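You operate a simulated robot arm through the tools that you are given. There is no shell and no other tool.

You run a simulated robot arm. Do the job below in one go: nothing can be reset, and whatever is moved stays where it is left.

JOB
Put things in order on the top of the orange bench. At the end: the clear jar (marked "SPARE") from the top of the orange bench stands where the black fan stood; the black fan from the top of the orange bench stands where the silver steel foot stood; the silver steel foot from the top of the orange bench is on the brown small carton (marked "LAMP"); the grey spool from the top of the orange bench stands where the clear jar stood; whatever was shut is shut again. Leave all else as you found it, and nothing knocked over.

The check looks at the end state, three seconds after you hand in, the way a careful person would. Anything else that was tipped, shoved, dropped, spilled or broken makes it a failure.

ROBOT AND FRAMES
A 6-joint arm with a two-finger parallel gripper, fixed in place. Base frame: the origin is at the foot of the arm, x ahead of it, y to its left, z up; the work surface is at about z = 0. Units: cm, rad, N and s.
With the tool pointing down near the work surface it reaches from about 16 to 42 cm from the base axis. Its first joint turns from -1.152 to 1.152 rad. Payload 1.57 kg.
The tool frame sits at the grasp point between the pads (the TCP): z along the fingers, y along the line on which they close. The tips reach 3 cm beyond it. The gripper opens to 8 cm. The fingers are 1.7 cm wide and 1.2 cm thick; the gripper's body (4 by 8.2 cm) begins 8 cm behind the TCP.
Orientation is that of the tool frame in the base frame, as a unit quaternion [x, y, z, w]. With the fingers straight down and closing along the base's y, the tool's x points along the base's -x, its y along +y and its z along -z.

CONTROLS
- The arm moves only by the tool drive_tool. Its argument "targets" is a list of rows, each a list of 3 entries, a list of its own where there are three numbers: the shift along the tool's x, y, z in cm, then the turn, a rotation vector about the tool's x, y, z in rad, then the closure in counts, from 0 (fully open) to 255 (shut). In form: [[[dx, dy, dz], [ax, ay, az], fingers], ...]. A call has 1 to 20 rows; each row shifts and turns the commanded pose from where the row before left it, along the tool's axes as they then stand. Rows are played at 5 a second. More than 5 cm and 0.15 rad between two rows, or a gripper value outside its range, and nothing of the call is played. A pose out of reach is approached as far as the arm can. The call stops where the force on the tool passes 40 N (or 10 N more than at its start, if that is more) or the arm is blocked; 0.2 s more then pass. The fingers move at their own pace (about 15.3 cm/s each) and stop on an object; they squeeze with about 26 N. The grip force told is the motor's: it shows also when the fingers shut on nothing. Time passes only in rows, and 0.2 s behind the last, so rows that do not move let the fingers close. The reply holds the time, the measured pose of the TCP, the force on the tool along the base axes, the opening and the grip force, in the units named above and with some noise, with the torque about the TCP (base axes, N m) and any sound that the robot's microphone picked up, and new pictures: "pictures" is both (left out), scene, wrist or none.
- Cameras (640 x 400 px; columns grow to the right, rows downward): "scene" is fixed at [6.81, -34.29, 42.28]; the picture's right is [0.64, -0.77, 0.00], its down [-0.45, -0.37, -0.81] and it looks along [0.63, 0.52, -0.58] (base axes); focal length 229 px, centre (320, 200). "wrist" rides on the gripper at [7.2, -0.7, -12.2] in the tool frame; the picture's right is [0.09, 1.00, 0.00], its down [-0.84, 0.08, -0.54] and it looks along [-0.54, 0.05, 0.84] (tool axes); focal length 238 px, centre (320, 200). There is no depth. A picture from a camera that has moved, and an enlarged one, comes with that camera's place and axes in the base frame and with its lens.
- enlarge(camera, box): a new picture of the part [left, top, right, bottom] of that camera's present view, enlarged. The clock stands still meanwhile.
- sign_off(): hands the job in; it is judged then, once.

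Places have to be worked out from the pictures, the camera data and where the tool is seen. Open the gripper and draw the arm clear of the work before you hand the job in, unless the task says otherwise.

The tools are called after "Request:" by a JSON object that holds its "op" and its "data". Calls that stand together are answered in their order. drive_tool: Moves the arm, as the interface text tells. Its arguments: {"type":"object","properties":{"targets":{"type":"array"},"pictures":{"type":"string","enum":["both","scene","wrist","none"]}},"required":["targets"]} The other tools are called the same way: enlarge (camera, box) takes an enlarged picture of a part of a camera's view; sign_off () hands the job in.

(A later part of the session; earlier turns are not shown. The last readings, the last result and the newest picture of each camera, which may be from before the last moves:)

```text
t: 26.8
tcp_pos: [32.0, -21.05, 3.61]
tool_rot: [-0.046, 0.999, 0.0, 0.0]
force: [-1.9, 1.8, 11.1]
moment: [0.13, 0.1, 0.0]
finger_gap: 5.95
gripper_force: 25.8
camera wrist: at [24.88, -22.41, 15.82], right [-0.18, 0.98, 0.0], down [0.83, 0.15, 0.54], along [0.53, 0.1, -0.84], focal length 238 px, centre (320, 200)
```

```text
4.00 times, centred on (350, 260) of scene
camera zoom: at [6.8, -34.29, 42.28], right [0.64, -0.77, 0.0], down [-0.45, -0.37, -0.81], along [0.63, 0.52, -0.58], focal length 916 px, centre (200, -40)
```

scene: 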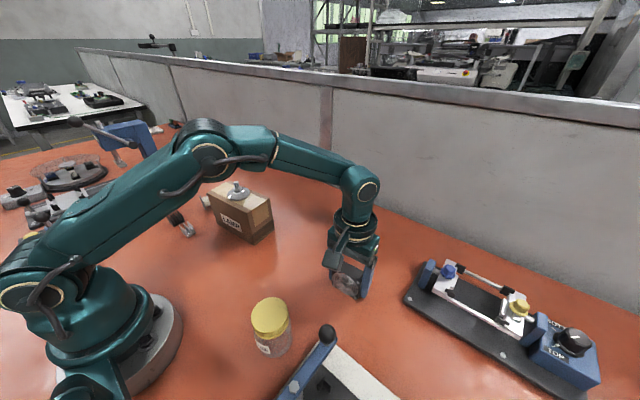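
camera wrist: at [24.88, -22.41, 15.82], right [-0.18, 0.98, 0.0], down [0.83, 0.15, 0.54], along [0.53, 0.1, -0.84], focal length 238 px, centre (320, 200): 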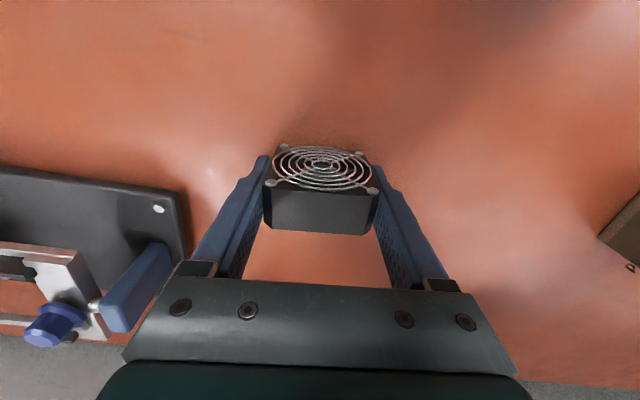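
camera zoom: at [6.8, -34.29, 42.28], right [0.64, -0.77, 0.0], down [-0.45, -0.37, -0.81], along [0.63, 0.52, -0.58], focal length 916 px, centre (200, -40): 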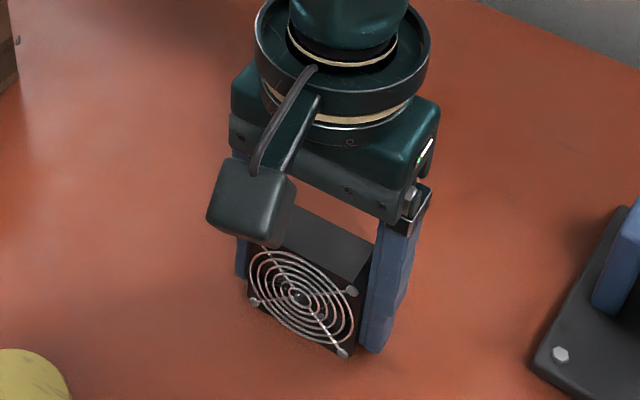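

The fan has touched down, with 11 N showing. I ease off slightly, open the fingers and rise straight up.

Request:
{"op": "drive_tool", "data": {"targets": [[[0, 0, -0.03], [0, 0, 0], 255], [[0, 0, 0], [0, 0, 0], 60], [[0, 0, 0], [0, 0, 0], 40], [[0, 0, 0], [0, 0, 0], 10], [[0, 0, 0], [0, 0, 0], 0], [[0, 0, -0.5], [0, 0, 0], 0], [[0, 0, -1.5], [0, 0, 0], 0], [[0, 0, -2.0], [0, 0, 0], 0], [[0, 0, -2.5], [0, 0, 0], 0], [[0, 0, -2.5], [0, 0, 0], 0], [[0, 0, 0], [0, 0, 0], 0]], "pictures": "both"}}

Request:
{"op": "enlarge", "data": {"camera": "scene", "box": [300, 210, 400, 310]}}

Request:
{"op": "enlarge", "data": {"camera": "wrist", "box": [260, 90, 380, 190]}}

```text
t: 29.2
tcp_pos: [32.17, -20.84, 12.69]
tool_rot: [-0.046, 0.999, 0.0, 0.0]
force: [0.1, 0.5, 0.1]
moment: [-0.01, 0.0, -0.02]
finger_gap: 7.98
gripper_force: 0.1
camera wrist: at [25.0, -22.31, 24.85], right [-0.18, 0.98, 0.0], down [0.83, 0.15, 0.54], along [0.53, 0.1, -0.84], focal length 238 px, centre (320, 200)
```

scene: 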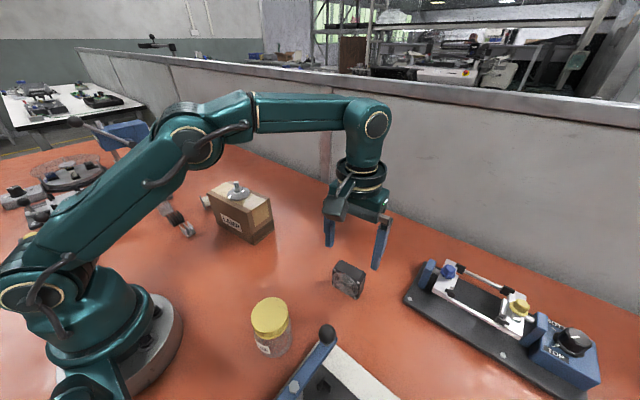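
wrist: 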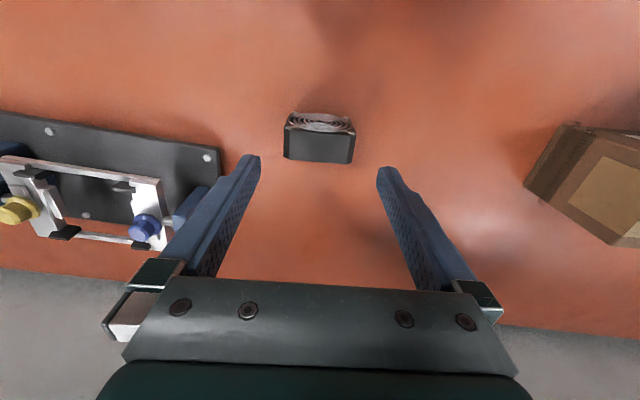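

```text
4.00 times, centred on (350, 260) of scene
camera zoom: at [6.81, -34.29, 42.28], right [0.64, -0.77, 0.0], down [-0.45, -0.37, -0.81], along [0.63, 0.52, -0.58], focal length 916 px, centre (200, -40)
```

zoom: 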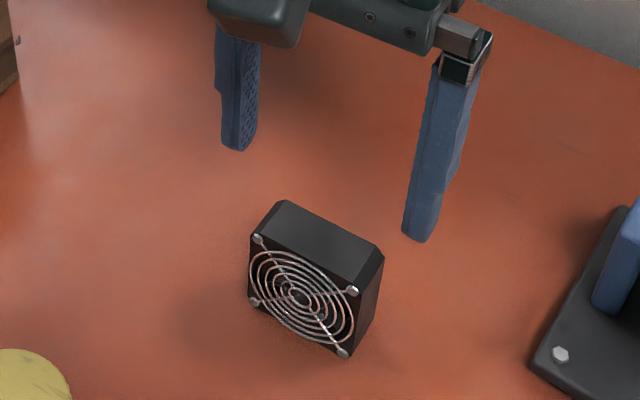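

```text
4.00 times, centred on (320, 140) of wrist
camera zoom: at [25.0, -22.31, 24.85], right [-0.18, 0.98, 0.0], down [0.83, 0.15, 0.54], along [0.53, 0.1, -0.84], focal length 953 px, centre (320, 440)
```

zoom: 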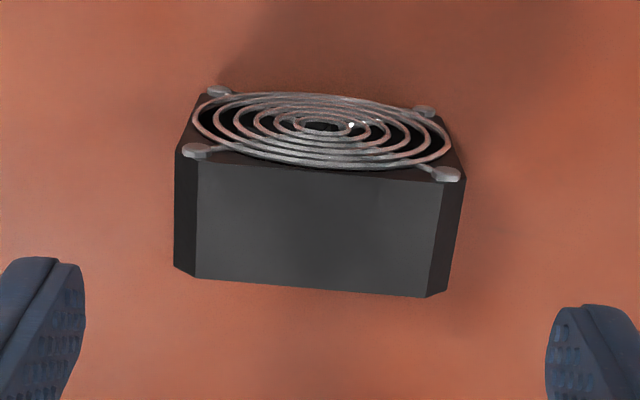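

The fan stands upright on the foot's old spot. I return to yaw 0 and move up and in, to view the jar from above.

Request:
{"op": "drive_tool", "data": {"targets": [[[0, 0, -1.0], [0, 0, 0.093], 0], [[1.5, 0.4, -1.0], [0, 0, 0], 0], [[2.4, 0.8, -1.0], [0, 0, 0], 0], [[2.4, 0.8, -1.0], [0, 0, 0], 0], [[2.4, 0.8, -1.0], [0, 0, 0], 0], [[2.4, 0.8, 0], [0, 0, 0], 0], [[2.4, 0.6, 0], [0, 0, 0], 0], [[1.0, 0.3, 0], [0, 0, 0], 0], [[0, 0, 0], [0, 0, 0], 0]], "pictures": "both"}}

Request:
{"op": "enlarge", "data": {"camera": "wrist", "box": [160, 60, 480, 260]}}

Request:
{"op": "enlarge", "data": {"camera": "scene", "box": [210, 270, 370, 400]}}

```text
t: 31.2
tcp_pos: [17.59, -16.55, 17.62]
tool_rot: [0.001, 1.0, 0.0, 0.0]
force: [0.2, 0.2, 0.6]
moment: [0.01, -0.01, -0.05]
finger_gap: 8.01
gripper_force: 0.0
camera wrist: at [10.29, -17.31, 29.84], right [-0.09, 1.0, 0.0], down [0.84, 0.08, 0.54], along [0.54, 0.05, -0.84], focal length 238 px, centre (320, 200)
```

scene: 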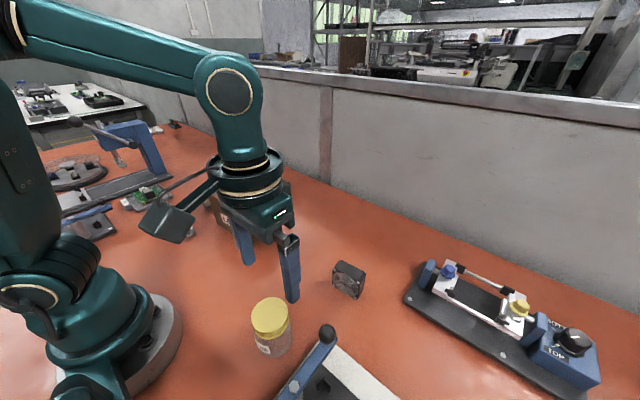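
wrist: 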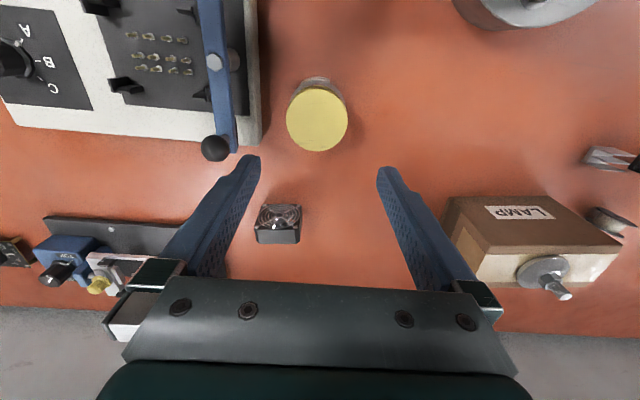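

```text
2.00 times, centred on (320, 160) of wrist
camera zoom: at [10.29, -17.31, 29.84], right [-0.09, 1.0, 0.0], down [0.84, 0.08, 0.54], along [0.54, 0.05, -0.84], focal length 477 px, centre (320, 280)
```

zoom: 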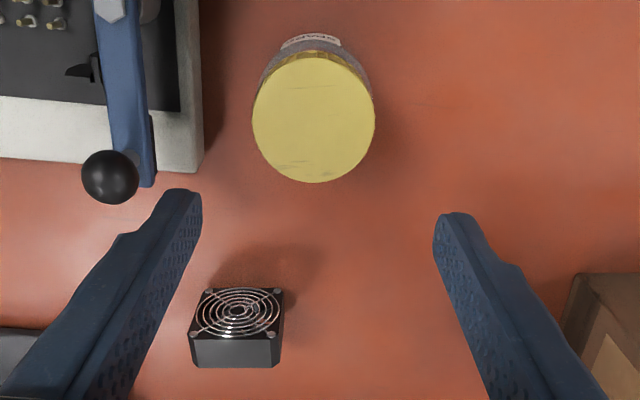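

```text
3.08 times, centred on (290, 335) of scene
camera zoom: at [6.8, -34.29, 42.28], right [0.64, -0.77, 0.0], down [-0.45, -0.37, -0.81], along [0.63, 0.52, -0.58], focal length 705 px, centre (412, -215)
```

zoom: 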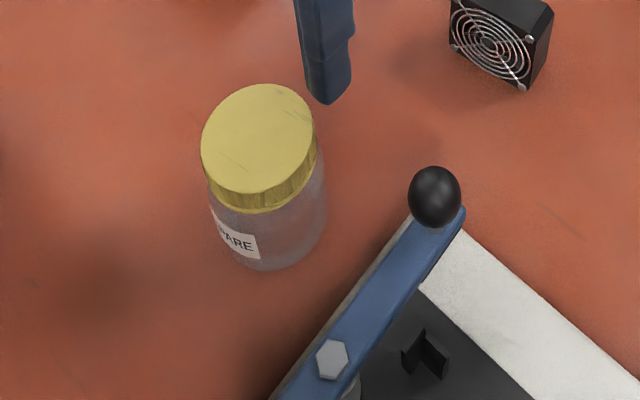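

The jar is centred near (15.78, -17.1). I enlarge it further to compare the lid and body widths and to see how the lid sits before choosing a grip.

Request:
{"op": "enlarge", "data": {"camera": "scene", "box": [245, 290, 305, 365]}}

Request:
{"op": "enlarge", "data": {"camera": "wrist", "box": [275, 65, 360, 160]}}

```text
5.33 times, centred on (275, 328) of scene
camera zoom: at [6.8, -34.29, 42.28], right [0.64, -0.77, 0.0], down [-0.45, -0.37, -0.81], along [0.63, 0.52, -0.58], focal length 1222 px, centre (560, -480)
```

zoom: 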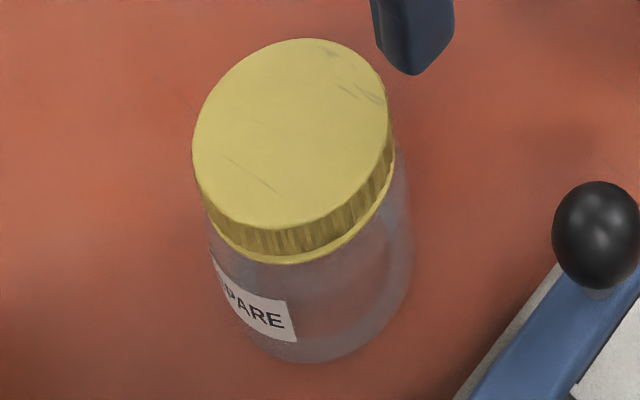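

```text
4.21 times, centred on (318, 112) of wrist
camera zoom: at [10.29, -17.31, 29.84], right [-0.09, 1.0, 0.0], down [0.84, 0.08, 0.54], along [0.54, 0.05, -0.84], focal length 1004 px, centre (330, 568)
```

zoom: 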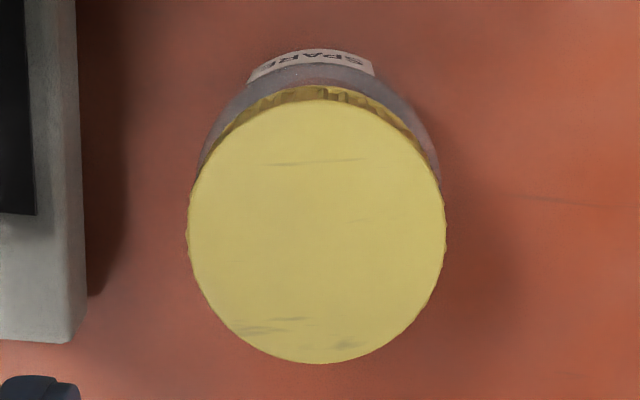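

The jar body, about 6 cm wide, is slightly wider than the lid, so the fingers will close on the body. I centre over (15.8, -17.1) and lower until the tips are just above the lid.

Request:
{"op": "drive_tool", "data": {"targets": [[[0.9, -0.28, 0], [0, 0, 0], 0], [[0.87, -0.27, 0.5], [0, 0, 0], 0], [[0, 0, 1.5], [0, 0, 0], 0], [[0, 0, 1.5], [0, 0, 0], 0], [[0, 0, 1.2], [0, 0, 0], 0], [[0, 0, 0.5], [0, 0, 0], 0], [[0, 0, 0], [0, 0, 0], 0]], "pictures": "both"}}

Request:
{"op": "enlarge", "data": {"camera": "wrist", "box": [200, 70, 440, 220]}}

Request:
{"op": "enlarge", "data": {"camera": "scene", "box": [190, 250, 350, 400]}}

```text
t: 32.8
tcp_pos: [15.66, -17.08, 12.48]
tool_rot: [0.001, 1.0, 0.0, 0.0]
force: [0.3, -0.1, -1.1]
moment: [-0.01, -0.01, 0.02]
finger_gap: 8.0
gripper_force: 0.1
camera wrist: at [8.51, -17.78, 24.65], right [-0.09, 1.0, 0.0], down [0.84, 0.08, 0.54], along [0.54, 0.05, -0.84], focal length 238 px, centre (320, 200)
```

scene: 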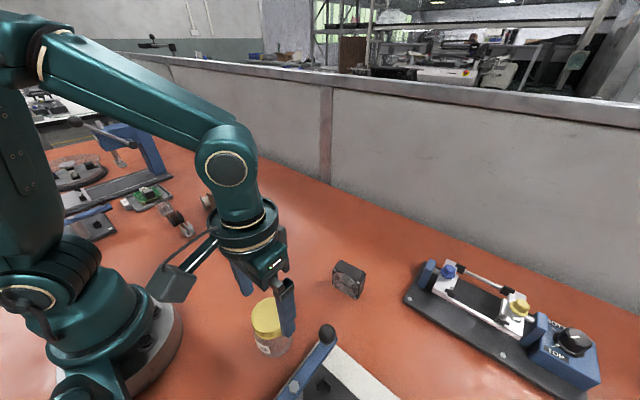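
wrist: 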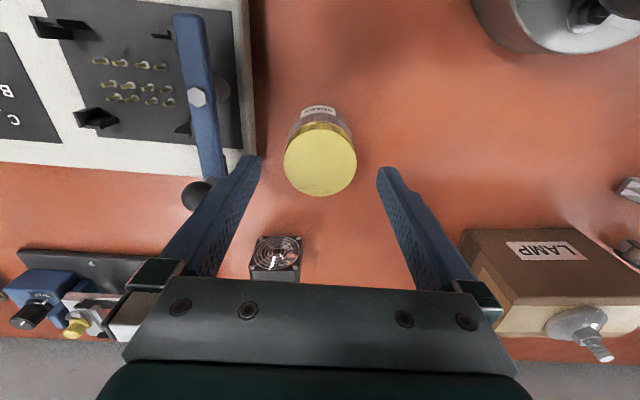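

```text
2.67 times, centred on (320, 145) of wrist
camera zoom: at [8.51, -17.78, 24.65], right [-0.09, 1.0, 0.0], down [0.84, 0.08, 0.54], along [0.54, 0.05, -0.84], focal length 636 px, centre (320, 347)
```

zoom: 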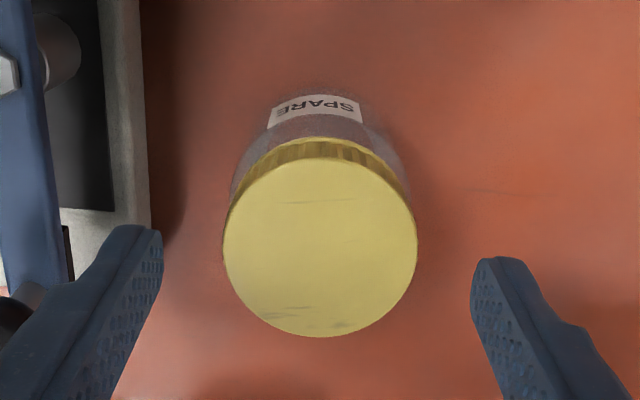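

```text
2.67 times, centred on (270, 325) of scene
camera zoom: at [6.81, -34.29, 42.28], right [0.64, -0.77, 0.0], down [-0.45, -0.37, -0.81], along [0.63, 0.52, -0.58], focal length 611 px, centre (453, -133)
```

zoom: 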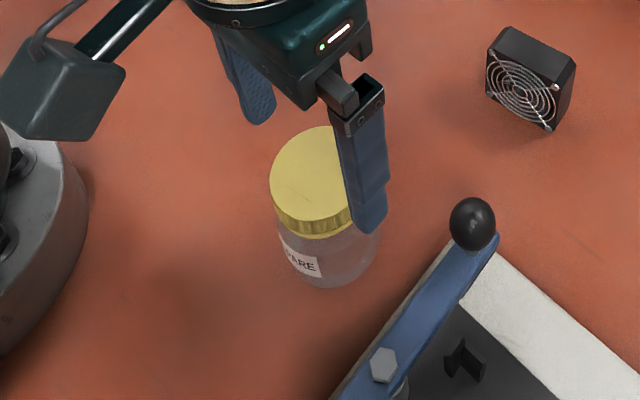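

The lid is centred between the open fingers, with about 1 cm clearance each side and no contact with the lever fixture. I descend to mid-body and close slowly.

Request:
{"op": "drive_tool", "data": {"targets": [[[0, -0.03, 1.5], [0, 0, 0], 0], [[0, 0, 1.5], [0, 0, 0], 0], [[0, 0, 1.5], [0, 0, 0], 0], [[0, 0, 1.5], [0, 0, 0], 0], [[0, 0, 1.2], [0, 0, 0], 0], [[0, 0, 0.8], [0, 0, 0], 0], [[0, 0, 0.4], [0, 0, 0], 0], [[0, 0, 0], [0, 0, 0], 0], [[0, 0, 0], [0, 0, 0], 30], [[0, 0, 0], [0, 0, 0], 50], [[0, 0, 0], [0, 0, 0], 60], [[0, 0, 0], [0, 0, 0], 70], [[0, 0, 0], [0, 0, 0], 255], [[0, 0, 0], [0, 0, 0], 255]], "pictures": "both"}}

Request:
{"op": "enlarge", "data": {"camera": "scene", "box": [190, 250, 350, 400]}}

Request:
{"op": "enlarge", "data": {"camera": "wrist", "box": [200, 70, 440, 290]}}

```text
t: 35.8
tcp_pos: [15.69, -17.16, 3.98]
tool_rot: [0.001, 1.0, 0.0, 0.001]
force: [0.3, -0.3, -0.2]
moment: [0.01, 0.0, 0.0]
finger_gap: 5.83
gripper_force: 25.8
camera wrist: at [8.46, -17.9, 16.2], right [-0.09, 1.0, 0.0], down [0.84, 0.08, 0.54], along [0.54, 0.05, -0.84], focal length 238 px, centre (320, 200)
```

scene: 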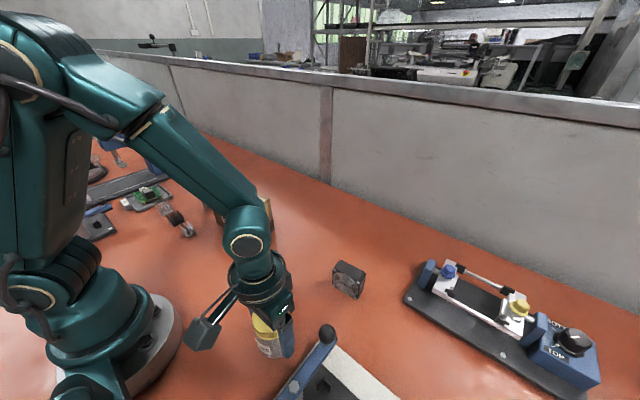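
wrist: 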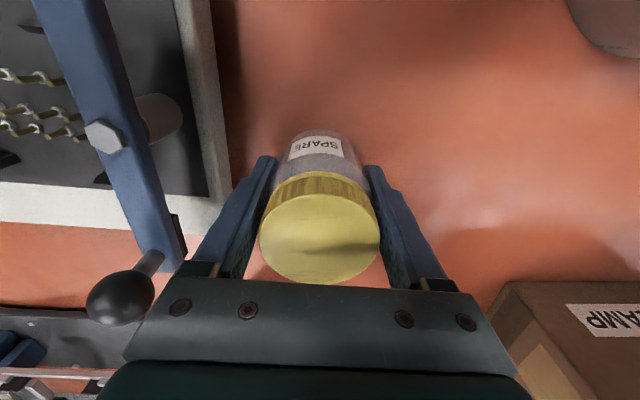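

```text
2.67 times, centred on (270, 325) of scene
camera zoom: at [6.81, -34.29, 42.28], right [0.64, -0.77, 0.0], down [-0.45, -0.37, -0.81], along [0.63, 0.52, -0.58], focal length 611 px, centre (453, -133)
```

zoom: 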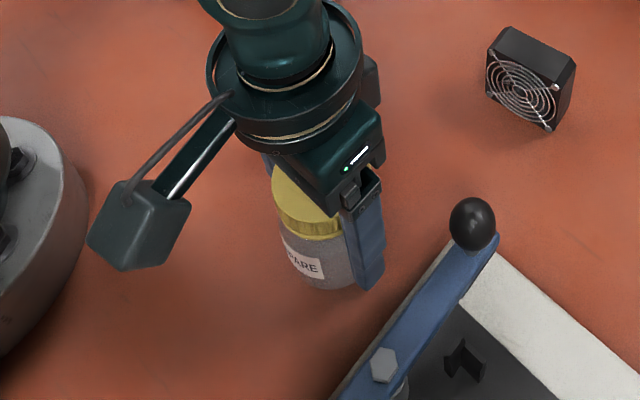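

```text
1.82 times, centred on (320, 180) of wrist
camera zoom: at [8.46, -17.9, 16.2], right [-0.09, 1.0, 0.0], down [0.84, 0.08, 0.54], along [0.54, 0.05, -0.84], focal length 433 px, centre (320, 236)
```

zoom: 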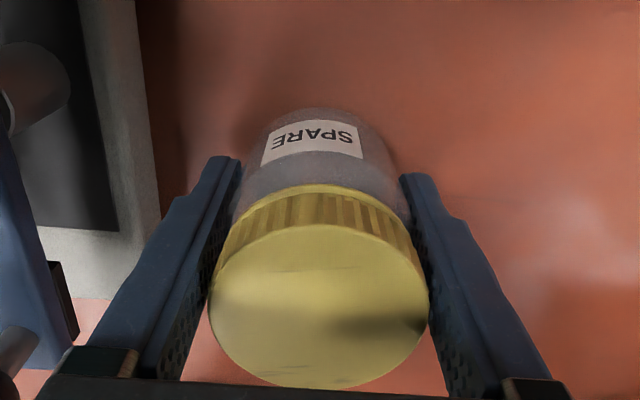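

The jar body is held at 5.83 cm. I lift it slowly by a couple of centimetres and check that body and lid come up together.

Request:
{"op": "drive_tool", "data": {"targets": [[[0, 0, -0.3], [0, 0, 0], 255], [[0, 0, -0.6], [0, 0, 0], 255], [[0, 0, -1.0], [0, 0, 0], 255], [[0, 0, 0], [0, 0, 0], 255]], "pictures": "both"}}

Request:
{"op": "enlarge", "data": {"camera": "scene", "box": [190, 250, 350, 400]}}

```text
t: 36.8
tcp_pos: [15.85, -17.06, 5.96]
tool_rot: [-0.001, 1.0, 0.0, -0.001]
force: [-0.2, 0.5, -0.7]
moment: [0.01, 0.02, -0.01]
finger_gap: 5.81
gripper_force: 26.2
camera wrist: at [8.54, -17.8, 18.13], right [-0.09, 1.0, 0.0], down [0.84, 0.08, 0.54], along [0.54, 0.05, -0.84], focal length 238 px, centre (320, 200)
```

scene: 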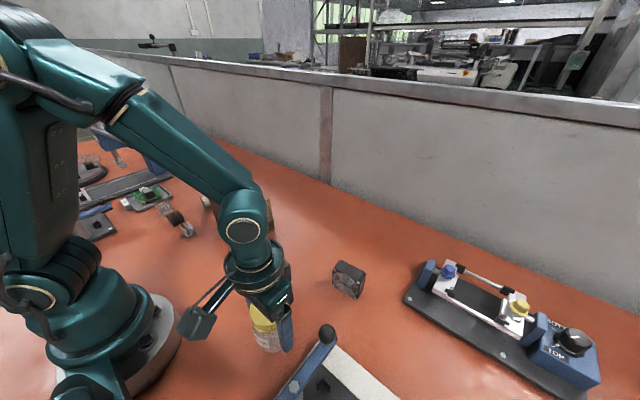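
wrist: 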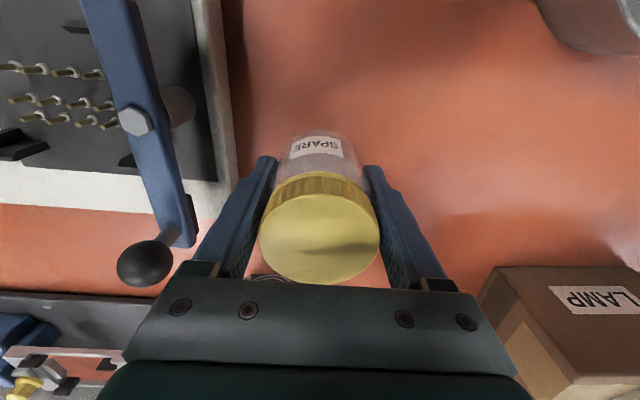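

```text
2.67 times, centred on (270, 325) of scene
camera zoom: at [6.81, -34.29, 42.28], right [0.64, -0.77, 0.0], down [-0.45, -0.37, -0.81], along [0.63, 0.52, -0.58], focal length 611 px, centre (453, -133)
```

zoom: 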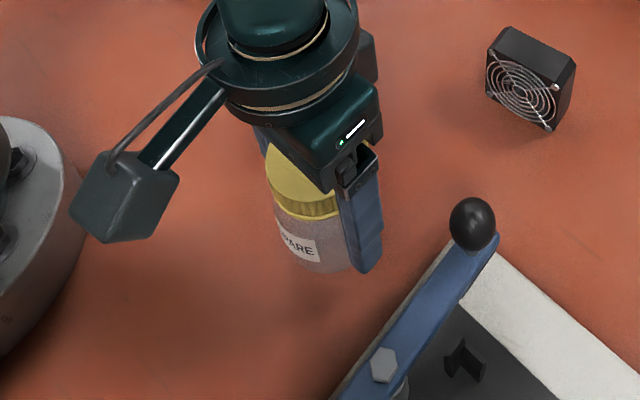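

The jar rises whole, lid on. I raise it 3 cm more and carry it smoothly to the fan's old spot at (32.03, -7.08).

Request:
{"op": "drive_tool", "data": {"targets": [[[0, 0, -1.5], [0, 0, 0], 255], [[0, 0, -1.5], [0, 0, 0], 255], [[-0.906, 0.557, 0], [0, 0, 0], 255], [[-1.811, 1.114, 0], [0, 0, 0], 255], [[-2.173, 1.337, 0], [0, 0, 0], 255], [[-2.173, 1.337, 0], [0, 0, 0], 255], [[-2.173, 1.337, 0], [0, 0, 0], 255], [[-2.173, 1.337, 0], [0, 0, 0], 255], [[-2.173, 1.337, 0], [0, 0, 0], 255], [[-1.811, 1.114, 0], [0, 0, 0], 255], [[-0.906, 0.557, 0], [0, 0, 0], 255], [[0, 0, 0], [0, 0, 0], 255], [[0, 0, 0], [0, 0, 0], 255]], "pictures": "both"}}

Request:
{"op": "enlarge", "data": {"camera": "scene", "box": [240, 180, 400, 320]}}

```text
t: 39.6
tcp_pos: [32.06, -7.16, 8.99]
tool_rot: [0.001, 1.0, 0.0, -0.001]
force: [-1.1, 0.1, -1.2]
moment: [-0.01, 0.03, -0.01]
finger_gap: 5.82
gripper_force: 26.2
camera wrist: at [24.86, -7.81, 21.09], right [-0.09, 1.0, 0.0], down [0.84, 0.08, 0.54], along [0.54, 0.05, -0.84], focal length 238 px, centre (320, 200)
```

scene: 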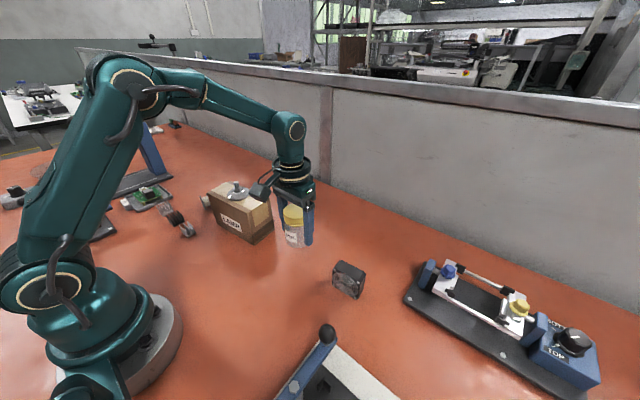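
wrist: 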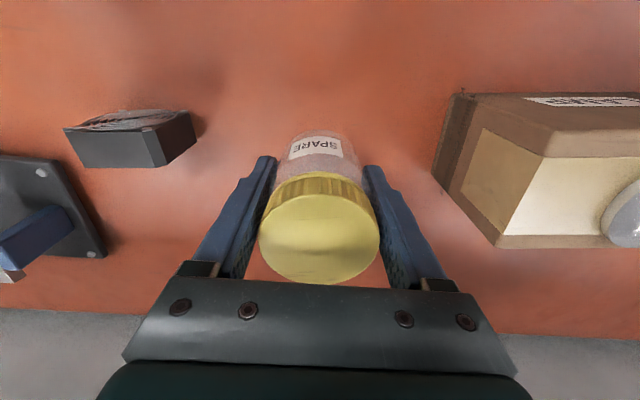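

```text
2.86 times, centred on (320, 250) of scene
camera zoom: at [6.81, -34.29, 42.28], right [0.64, -0.77, 0.0], down [-0.45, -0.37, -0.81], along [0.63, 0.52, -0.58], focal length 654 px, centre (320, 57)
```

zoom: 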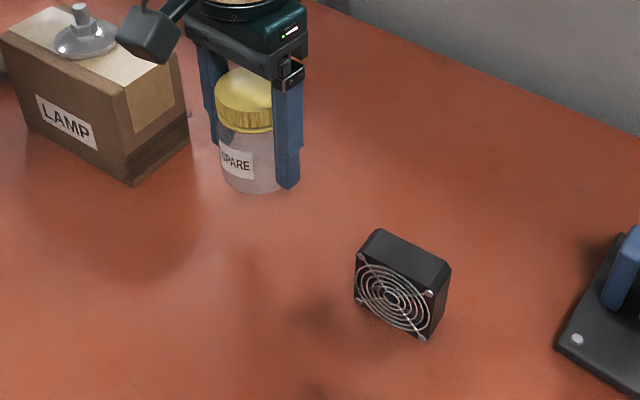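

The jar is over the fan's old spot. I lower it 4.75 cm, stopping just short of the bench, and read the force.

Request:
{"op": "drive_tool", "data": {"targets": [[[0, 0, 1.2], [0, 0, 0], 255], [[0, 0, 1.4], [0, 0, 0], 255], [[0, 0, 1.2], [0, 0, 0], 255], [[0, 0, 0.6], [0, 0, 0], 255], [[0, 0, 0.35], [0, 0, 0], 255], [[0, 0, 0], [0, 0, 0], 255], [[0, 0, 0], [0, 0, 0], 255]], "pictures": "none"}}

```text
t: 41.2
tcp_pos: [32.1, -7.14, 4.32]
tool_rot: [0.001, 1.0, 0.001, 0.0]
force: [-0.1, 0.8, 0.0]
moment: [-0.01, 0.0, 0.02]
finger_gap: 5.82
gripper_force: 26.0
```

No contact yet. I continue in small steps.

Request:
{"op": "drive_tool", "data": {"targets": [[[0, 0, 0.06], [0, 0, 0], 255], [[0, 0, 0.06], [0, 0, 0], 255], [[0, 0, 0], [0, 0, 0], 255]], "pictures": "none"}}

Request:
{"op": "drive_tool", "data": {"targets": [[[0, 0, 0.05], [0, 0, 0], 255], [[0, 0, 0], [0, 0, 0], 255]], "pictures": "none"}}

```text
t: 42.0
tcp_pos: [32.0, -7.06, 3.99]
tool_rot: [0.002, 1.0, -0.001, 0.0]
force: [-0.3, 0.1, -1.6]
moment: [-0.02, 0.02, -0.01]
finger_gap: 5.83
gripper_force: 26.5
```

```text
t: 42.6
tcp_pos: [32.04, -7.1, 4.05]
tool_rot: [0.001, 1.0, 0.0, 0.0]
force: [-1.8, 0.3, 7.3]
moment: [-0.1, 0.07, -0.05]
finger_gap: 5.79
gripper_force: 26.4
```

The reading of 7 N shows the jar has touched down. I open the fingers gently and rise straight up.

Request:
{"op": "drive_tool", "data": {"targets": [[[0, 0, -0.02], [0, 0, 0], 255], [[0, 0, 0], [0, 0, 0], 62], [[0, 0, 0], [0, 0, 0], 45], [[0, 0, 0], [0, 0, 0], 15], [[0, 0, 0], [0, 0, 0], 0], [[0, 0, -0.5], [0, 0, 0], 0], [[0, 0, -1.5], [0, 0, 0], 0], [[0, 0, -2.0], [0, 0, 0], 0], [[0, 0, -2.5], [0, 0, 0], 0], [[0, 0, -2.5], [0, 0, 0], 0], [[0, 0, -2.5], [0, 0, 0], 0], [[0, 0, -2.0], [0, 0, 0], 0], [[0, 0, 0], [0, 0, 0], 0]], "pictures": "both"}}

Request:
{"op": "enlarge", "data": {"camera": "scene", "box": [190, 160, 390, 310]}}

Request:
{"op": "enlarge", "data": {"camera": "wrist", "box": [260, 60, 400, 190]}}

```text
t: 45.4
tcp_pos: [31.92, -6.81, 17.63]
tool_rot: [0.0, 1.0, -0.001, 0.0]
force: [0.3, -0.6, -0.8]
moment: [0.01, -0.02, 0.01]
finger_gap: 7.99
gripper_force: 0.1
camera wrist: at [24.72, -7.6, 29.77], right [-0.09, 1.0, 0.0], down [0.84, 0.08, 0.54], along [0.54, 0.05, -0.84], focal length 238 px, centre (320, 200)
```

scene: 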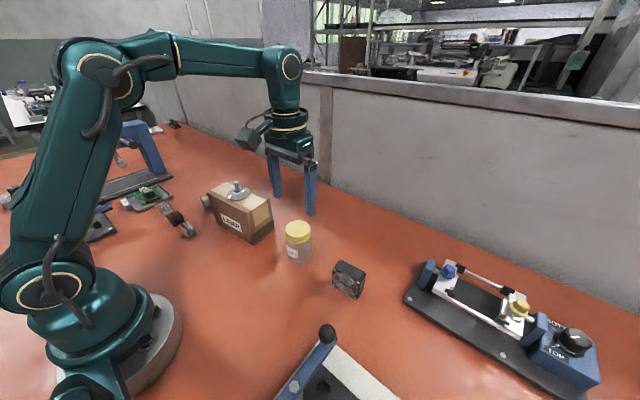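
wrist: 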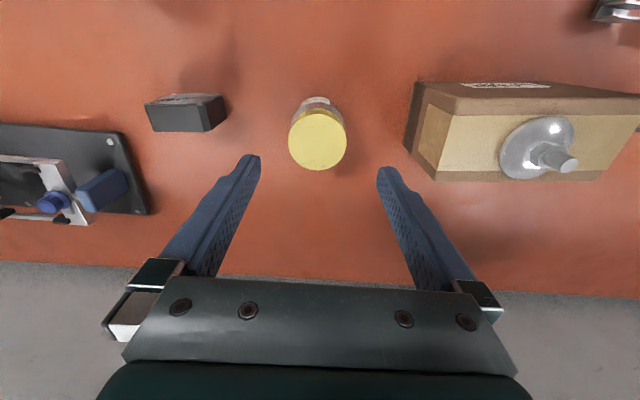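

```text
2.67 times, centred on (290, 235) of scene
camera zoom: at [6.81, -34.29, 42.28], right [0.64, -0.77, 0.0], down [-0.45, -0.37, -0.81], along [0.63, 0.52, -0.58], focal length 611 px, centre (400, 107)
```

zoom: 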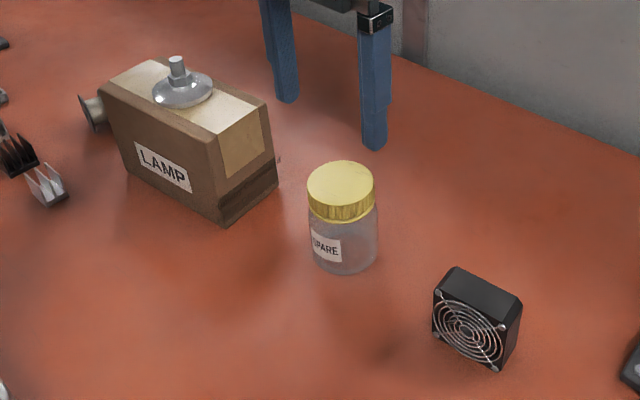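

```text
3.08 times, centred on (330, 125) of wrist
camera zoom: at [24.72, -7.6, 29.77], right [-0.09, 1.0, 0.0], down [0.84, 0.08, 0.54], along [0.54, 0.05, -0.84], focal length 733 px, centre (289, 431)
```

zoom: 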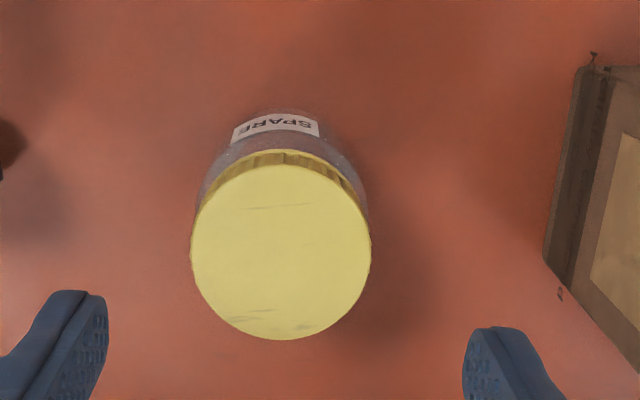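

The jar stands upright on the fan's old spot. Next is the spool: I raise the tool, swing around the inner side of the carton and stop short of the spool for a look.

Request:
{"op": "drive_tool", "data": {"targets": [[[1.0, 1.2, -0.6], [0, 0, 0], 0], [[1.0, 2.2, -0.6], [0, 0, 0], 0], [[1.0, 2.25, -0.6], [0, 0, 0], 0], [[1.0, 2.25, -0.5], [0, 0, 0], 0], [[1.0, 2.25, -0.5], [0, 0, 0], 0], [[1.0, 2.25, -0.3], [0, 0, 0], 0], [[1.0, 2.25, -0.3], [0, 0, 0], 0], [[1.0, 2.25, 0], [0, 0, 0], 0], [[0, 2.2, 0], [0, 0, 0], 0], [[-0.2, 2.2, 0], [0, 0, 0], 0], [[-0.2, 2.2, 0.5], [0, 0, 0], 0], [[-0.3, 2.2, 0.9], [0, 0, 0], 0], [[-0.3, 2.2, 0.9], [0, 0, 0], 0], [[-0.3, 2.2, 0.9], [0, 0, 0], 0], [[-0.2, 1.2, 0.8], [0, 0, 0], 0], [[0, 0, 0], [0, 0, 0], 0]], "pictures": "both"}}

Request:
{"op": "enlarge", "data": {"camera": "wrist", "box": [240, 90, 440, 220]}}

```text
t: 48.8
tcp_pos: [25.75, 24.3, 16.95]
tool_rot: [0.001, 1.0, 0.0, 0.0]
force: [-0.1, 0.3, 0.0]
moment: [0.0, 0.01, -0.04]
finger_gap: 8.04
gripper_force: 0.1
camera wrist: at [18.4, 23.5, 29.2], right [-0.09, 1.0, 0.0], down [0.84, 0.08, 0.54], along [0.54, 0.05, -0.84], focal length 238 px, centre (320, 200)
```

scene: 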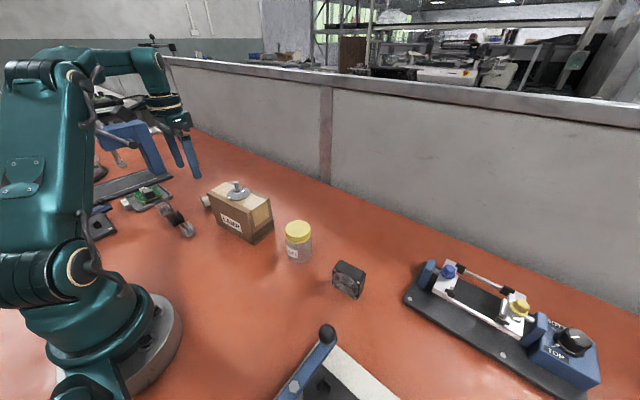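
wrist: 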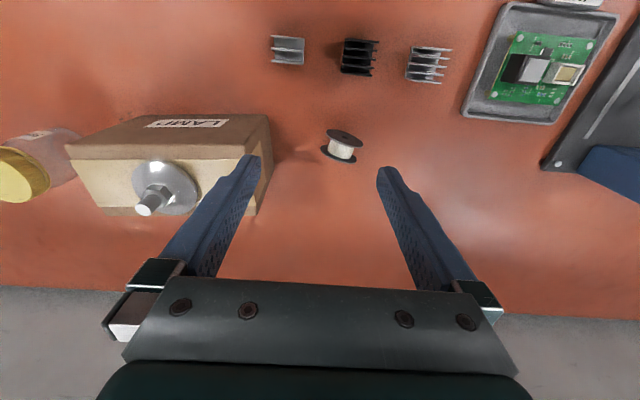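

```text
3.08 times, centred on (340, 155) of wrist
camera zoom: at [18.4, 23.5, 29.2], right [-0.09, 1.0, 0.0], down [0.84, 0.08, 0.54], along [0.54, 0.05, -0.84], focal length 733 px, centre (258, 338)
```

zoom: 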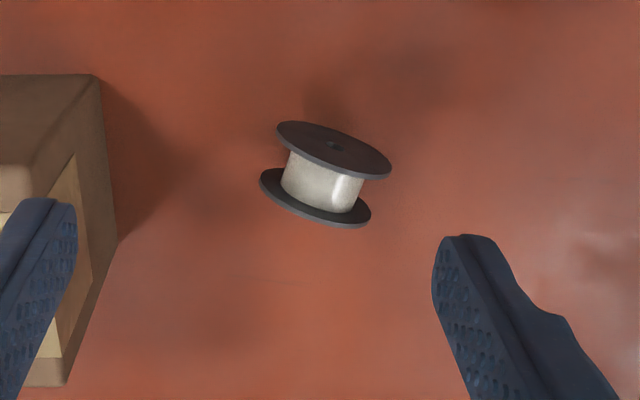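

The spool lies with its axis horizontal, centred near (28.0, 26.9), and the axis angle is about -0.22 rad. I turn the gripper by 1.35 rad so that it closes across the two flange faces.

Request:
{"op": "drive_tool", "data": {"targets": [[[0, 0, 0], [0, 0, -0.135], 0], [[0, 0, 0], [0, 0, -0.135], 0], [[0, 0, 0], [0, 0, -0.135], 0], [[0, 0, 0], [0, 0, -0.135], 0], [[0, 0, 0], [0, 0, -0.135], 0], [[0, 0, 0], [0, 0, -0.135], 0], [[0, 0, 0], [0, 0, -0.135], 0], [[0, 0, 0], [0, 0, -0.135], 0], [[0, 0, 0], [0, 0, -0.135], 0], [[0, 0, 0], [0, 0, -0.135], 0], [[0, 0, 0], [0, 0, 0], 0]], "pictures": "both"}}

Request:
{"op": "enlarge", "data": {"camera": "wrist", "box": [240, 90, 440, 220]}}

```text
t: 51.2
tcp_pos: [25.62, 24.23, 16.92]
tool_rot: [-0.625, 0.781, -0.001, -0.001]
force: [0.0, 0.1, -0.5]
moment: [-0.01, 0.01, -0.02]
finger_gap: 7.99
gripper_force: 0.1
camera wrist: at [24.66, 17.03, 29.14], right [-0.99, 0.13, 0.0], down [0.11, 0.83, 0.54], along [0.07, 0.54, -0.84], focal length 238 px, centre (320, 200)
```

scene: 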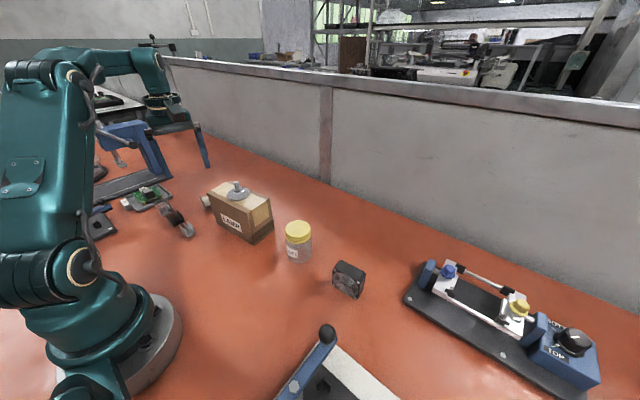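
wrist: 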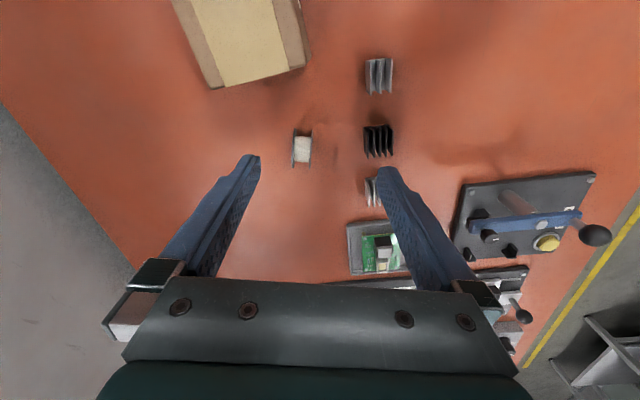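

```text
3.08 times, centred on (340, 155) of wrist
camera zoom: at [24.66, 17.03, 29.14], right [-0.99, 0.13, 0.0], down [0.11, 0.83, 0.54], along [0.07, 0.54, -0.84], focal length 733 px, centre (258, 338)
```

zoom: 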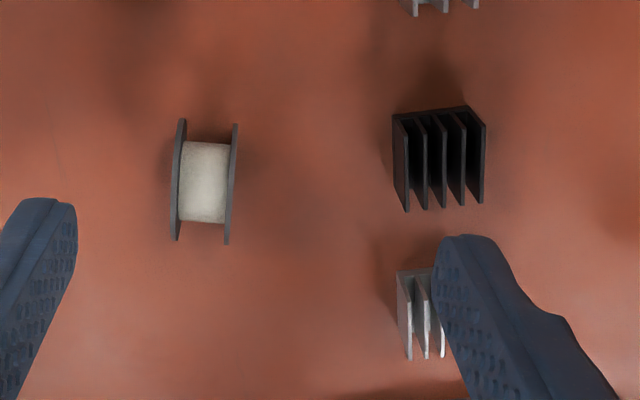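

The gripper lines up with the spool axis. The heat sinks are about 7 cm away on the far side, so I narrow the gripper to about 5 cm, move over the spool and lower to above it.

Request:
{"op": "drive_tool", "data": {"targets": [[[-1.035, -0.561, 1.5], [0, 0, 0], 90], [[-1.035, -0.561, 1.5], [0, 0, 0], 90], [[-1.035, -0.561, 1.5], [0, 0, 0], 90], [[0, 0, 1.5], [0, 0, 0], 90], [[0, 0, 0.8], [0, 0, 0], 90], [[0, 0, 0], [0, 0, 0], 90]], "pictures": "both"}}

Request:
{"op": "enlarge", "data": {"camera": "wrist", "box": [220, 80, 420, 210]}}

Request:
{"op": "enlarge", "data": {"camera": "scene", "box": [120, 120, 280, 260]}}

```text
t: 52.6
tcp_pos: [27.85, 26.83, 10.05]
tool_rot: [-0.624, 0.781, 0.0, -0.001]
force: [0.1, -0.2, -0.7]
moment: [-0.03, -0.02, -0.01]
finger_gap: 5.2
gripper_force: 0.0
camera wrist: at [26.85, 19.63, 22.28], right [-0.99, 0.13, 0.0], down [0.11, 0.83, 0.54], along [0.07, 0.54, -0.84], focal length 238 px, centre (320, 200)
```

scene: 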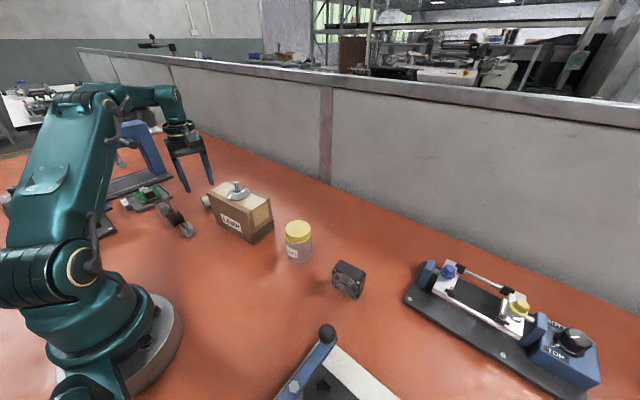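
wrist: 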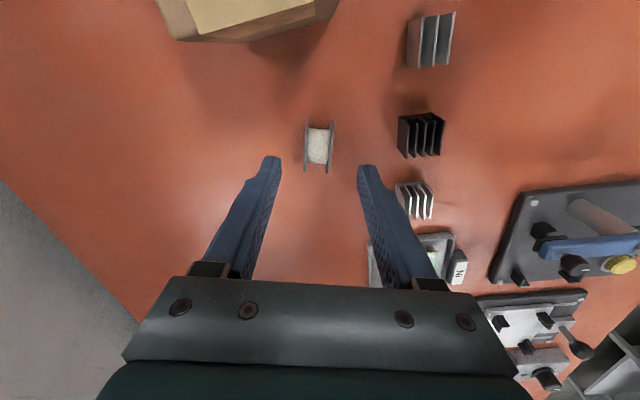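

```text
3.08 times, centred on (320, 145) of wrist
camera zoom: at [26.85, 19.63, 22.28], right [-0.99, 0.13, 0.0], down [0.11, 0.83, 0.54], along [0.07, 0.54, -0.84], focal length 733 px, centre (320, 369)
```

zoom: 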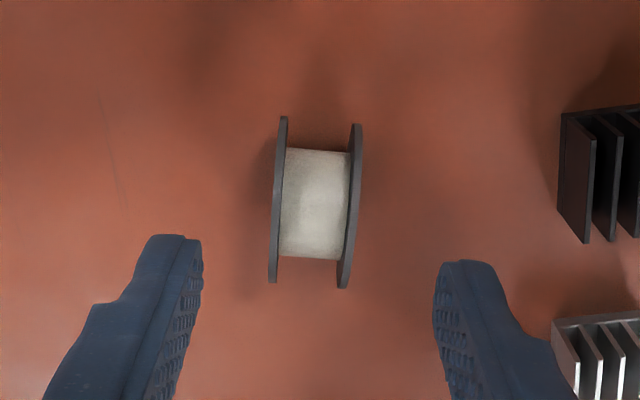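

```text
2.86 times, centred on (200, 190) of scene
camera zoom: at [6.81, -34.29, 42.28], right [0.64, -0.77, 0.0], down [-0.45, -0.37, -0.81], along [0.63, 0.52, -0.58], focal length 654 px, centre (663, 229)
```

zoom: 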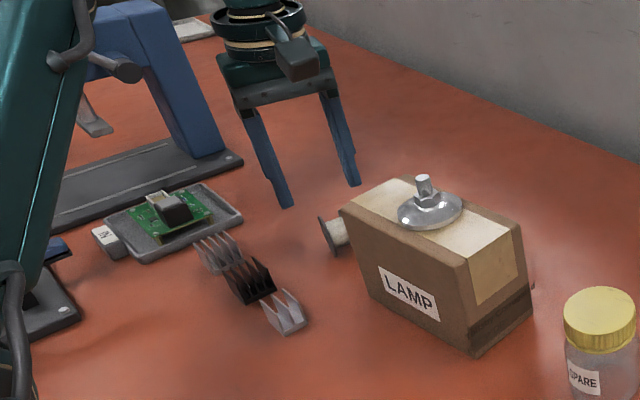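

The spool sits about 0.2 cm off-centre between the fingers. I correct that, descend over the flanges to z about 3.4, and close gently.

Request:
{"op": "drive_tool", "data": {"targets": [[[-0.1, -0.17, 0.5], [0, 0, 0], 90], [[0, 0, 1.5], [0, 0, 0], 90], [[0, 0, 1.5], [0, 0, 0], 90], [[0, 0, 1.5], [0, 0, 0], 90], [[0, 0, 1.0], [0, 0, 0], 90], [[0, 0, 0.5], [0, 0, 0], 90], [[0, 0, 0.15], [0, 0, 0], 90], [[0, 0, 0], [0, 0, 0], 90]], "pictures": "both"}}

Request:
{"op": "enlarge", "data": {"camera": "wrist", "box": [220, 100, 420, 230]}}

Request:
{"op": "enlarge", "data": {"camera": "scene", "box": [120, 120, 280, 260]}}

```text
t: 54.4
tcp_pos: [28.11, 26.98, 3.62]
tool_rot: [-0.624, 0.782, 0.0, 0.0]
force: [-0.5, 0.0, -0.5]
moment: [-0.01, -0.01, -0.03]
finger_gap: 5.19
gripper_force: 0.1
camera wrist: at [27.13, 19.69, 15.75], right [-0.99, 0.13, 0.0], down [0.11, 0.83, 0.54], along [0.07, 0.54, -0.84], focal length 238 px, centre (320, 200)
```

scene: 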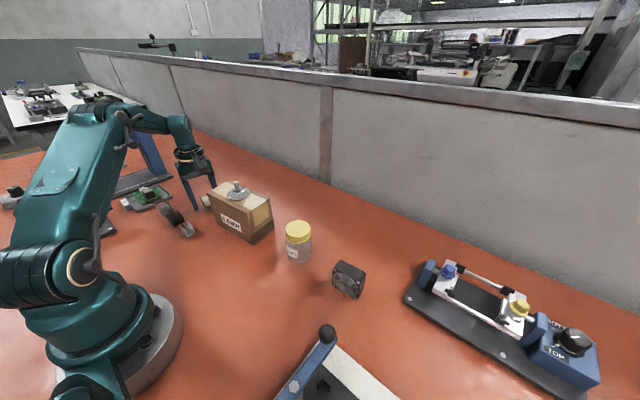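
wrist: 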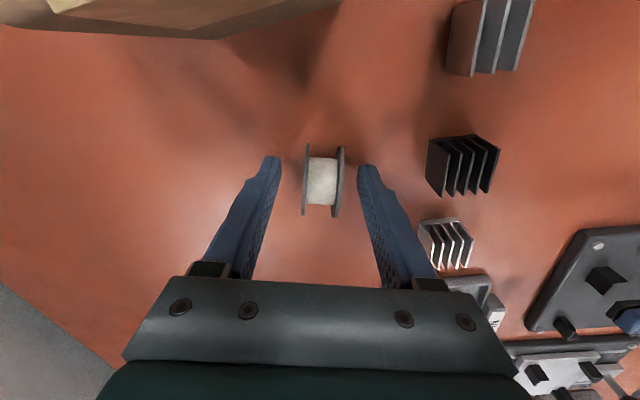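

```text
3.08 times, centred on (320, 165) of wrist
camera zoom: at [27.13, 19.69, 15.75], right [-0.99, 0.13, 0.0], down [0.11, 0.83, 0.54], along [0.07, 0.54, -0.84], focal length 733 px, centre (320, 308)
```

zoom: 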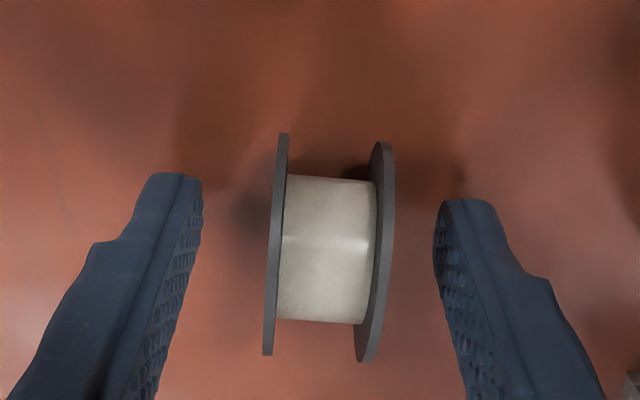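

```text
2.86 times, centred on (200, 190) of scene
camera zoom: at [6.81, -34.29, 42.28], right [0.64, -0.77, 0.0], down [-0.45, -0.37, -0.81], along [0.63, 0.52, -0.58], focal length 654 px, centre (663, 229)
```

zoom: 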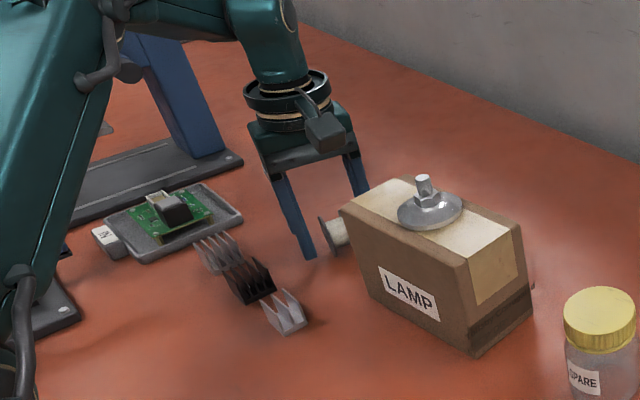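

The spool is centred on the tool to within 0.1 cm. I close slowly on the flanges.

Request:
{"op": "drive_tool", "data": {"targets": [[[0, 0, 0.1], [0, 0, 0], 110], [[0, 0, 0], [0, 0, 0], 140], [[0, 0, 0], [0, 0, 0], 160], [[0, 0, 0], [0, 0, 0], 170], [[0, 0, 0], [0, 0, 0], 180], [[0, 0, 0], [0, 0, 0], 255], [[0, 0, 0], [0, 0, 0], 255]], "pictures": "wrist"}}

Request:
{"op": "enlarge", "data": {"camera": "wrist", "box": [220, 100, 420, 230]}}

```text
t: 56.0
tcp_pos: [27.99, 27.0, 3.44]
tool_rot: [-0.624, 0.781, -0.001, 0.001]
force: [-0.5, -0.1, -0.3]
moment: [-0.03, -0.01, 0.01]
finger_gap: 2.09
gripper_force: 26.1
camera wrist: at [27.14, 19.7, 15.67], right [-0.99, 0.13, 0.0], down [0.11, 0.83, 0.54], along [0.07, 0.54, -0.84], focal length 238 px, centre (320, 200)
```

wrist: 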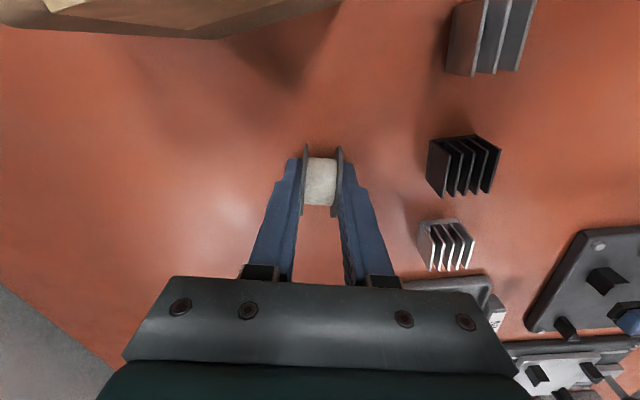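

```text
3.08 times, centred on (320, 165) of wrist
camera zoom: at [27.14, 19.7, 15.67], right [-0.99, 0.13, 0.0], down [0.11, 0.83, 0.54], along [0.07, 0.54, -0.84], focal length 733 px, centre (320, 308)
```

zoom: 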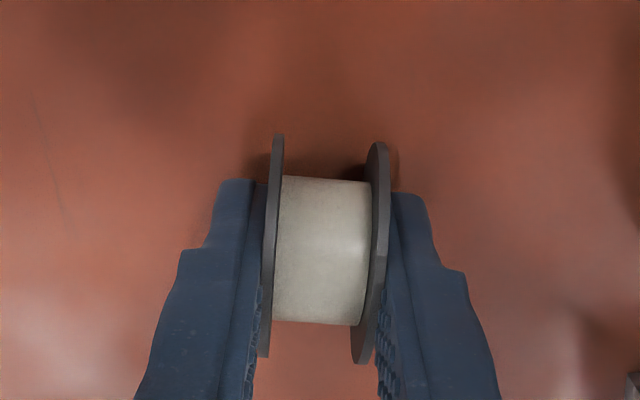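

The spool is firmly held at 2.09 cm. I lift it to about z 14 and draw it inward, past the carton's near corner.

Request:
{"op": "drive_tool", "data": {"targets": [[[0, 0, -0.4], [0, 0, 0], 255], [[0, 0, -1.0], [0, 0, 0], 255], [[0, 0, -2.0], [0, 0, 0], 255], [[0, 0, -2.5], [0, 0, 0], 255], [[0, 0, -2.5], [0, 0, 0], 255], [[0, 0, -2.0], [0, 0, 0], 255], [[0.88, 0.49, -0.6], [0, 0, 0], 255], [[1.757, 0.973, 0], [0, 0, 0], 255], [[1.757, 0.973, 0], [0, 0, 0], 255], [[1.757, 0.973, 0], [0, 0, 0], 255], [[1.757, 0.973, 0], [0, 0, 0], 255], [[1.757, 0.973, 0], [0, 0, 0], 255], [[0.88, 0.49, 0], [0, 0, 0], 255], [[0, 0, 0], [0, 0, 0], 255]], "pictures": "both"}}

Request:
{"op": "enlarge", "data": {"camera": "wrist", "box": [220, 100, 420, 230]}}

```text
t: 59.0
tcp_pos: [19.88, 17.95, 14.43]
tool_rot: [-0.624, 0.781, -0.001, -0.001]
force: [0.5, 0.7, 0.1]
moment: [0.0, 0.0, -0.01]
finger_gap: 2.11
gripper_force: 26.3
camera wrist: at [18.99, 10.63, 26.59], right [-0.99, 0.13, 0.0], down [0.11, 0.83, 0.54], along [0.07, 0.54, -0.84], focal length 238 px, centre (320, 200)
```

scene: 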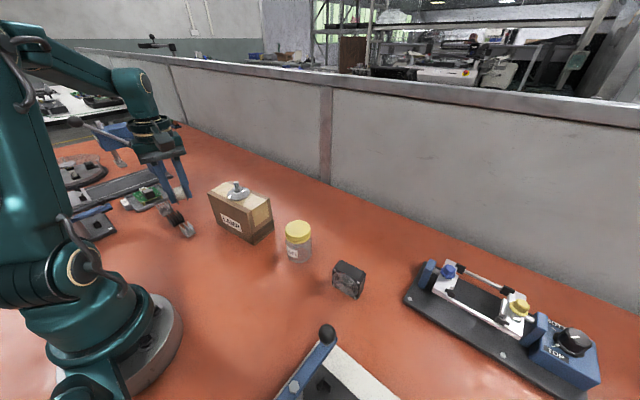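
wrist: 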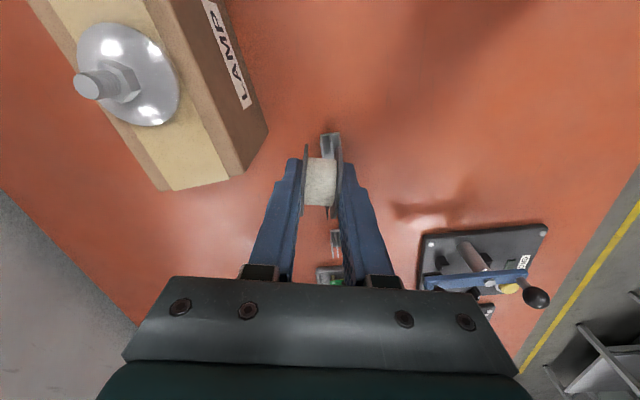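

```text
3.08 times, centred on (320, 165) of wrist
camera zoom: at [18.99, 10.63, 26.59], right [-0.99, 0.13, 0.0], down [0.11, 0.83, 0.54], along [0.07, 0.54, -0.84], focal length 733 px, centre (320, 308)
```

zoom: 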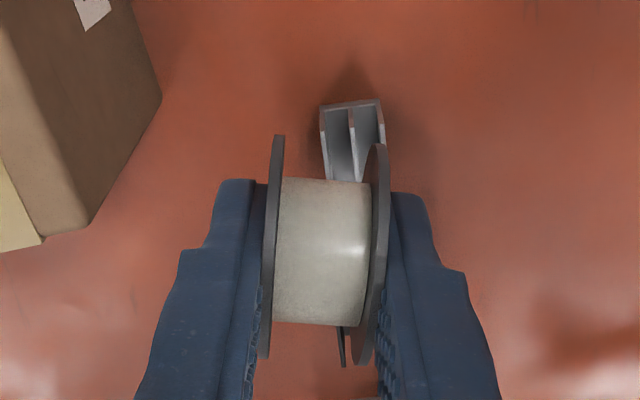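

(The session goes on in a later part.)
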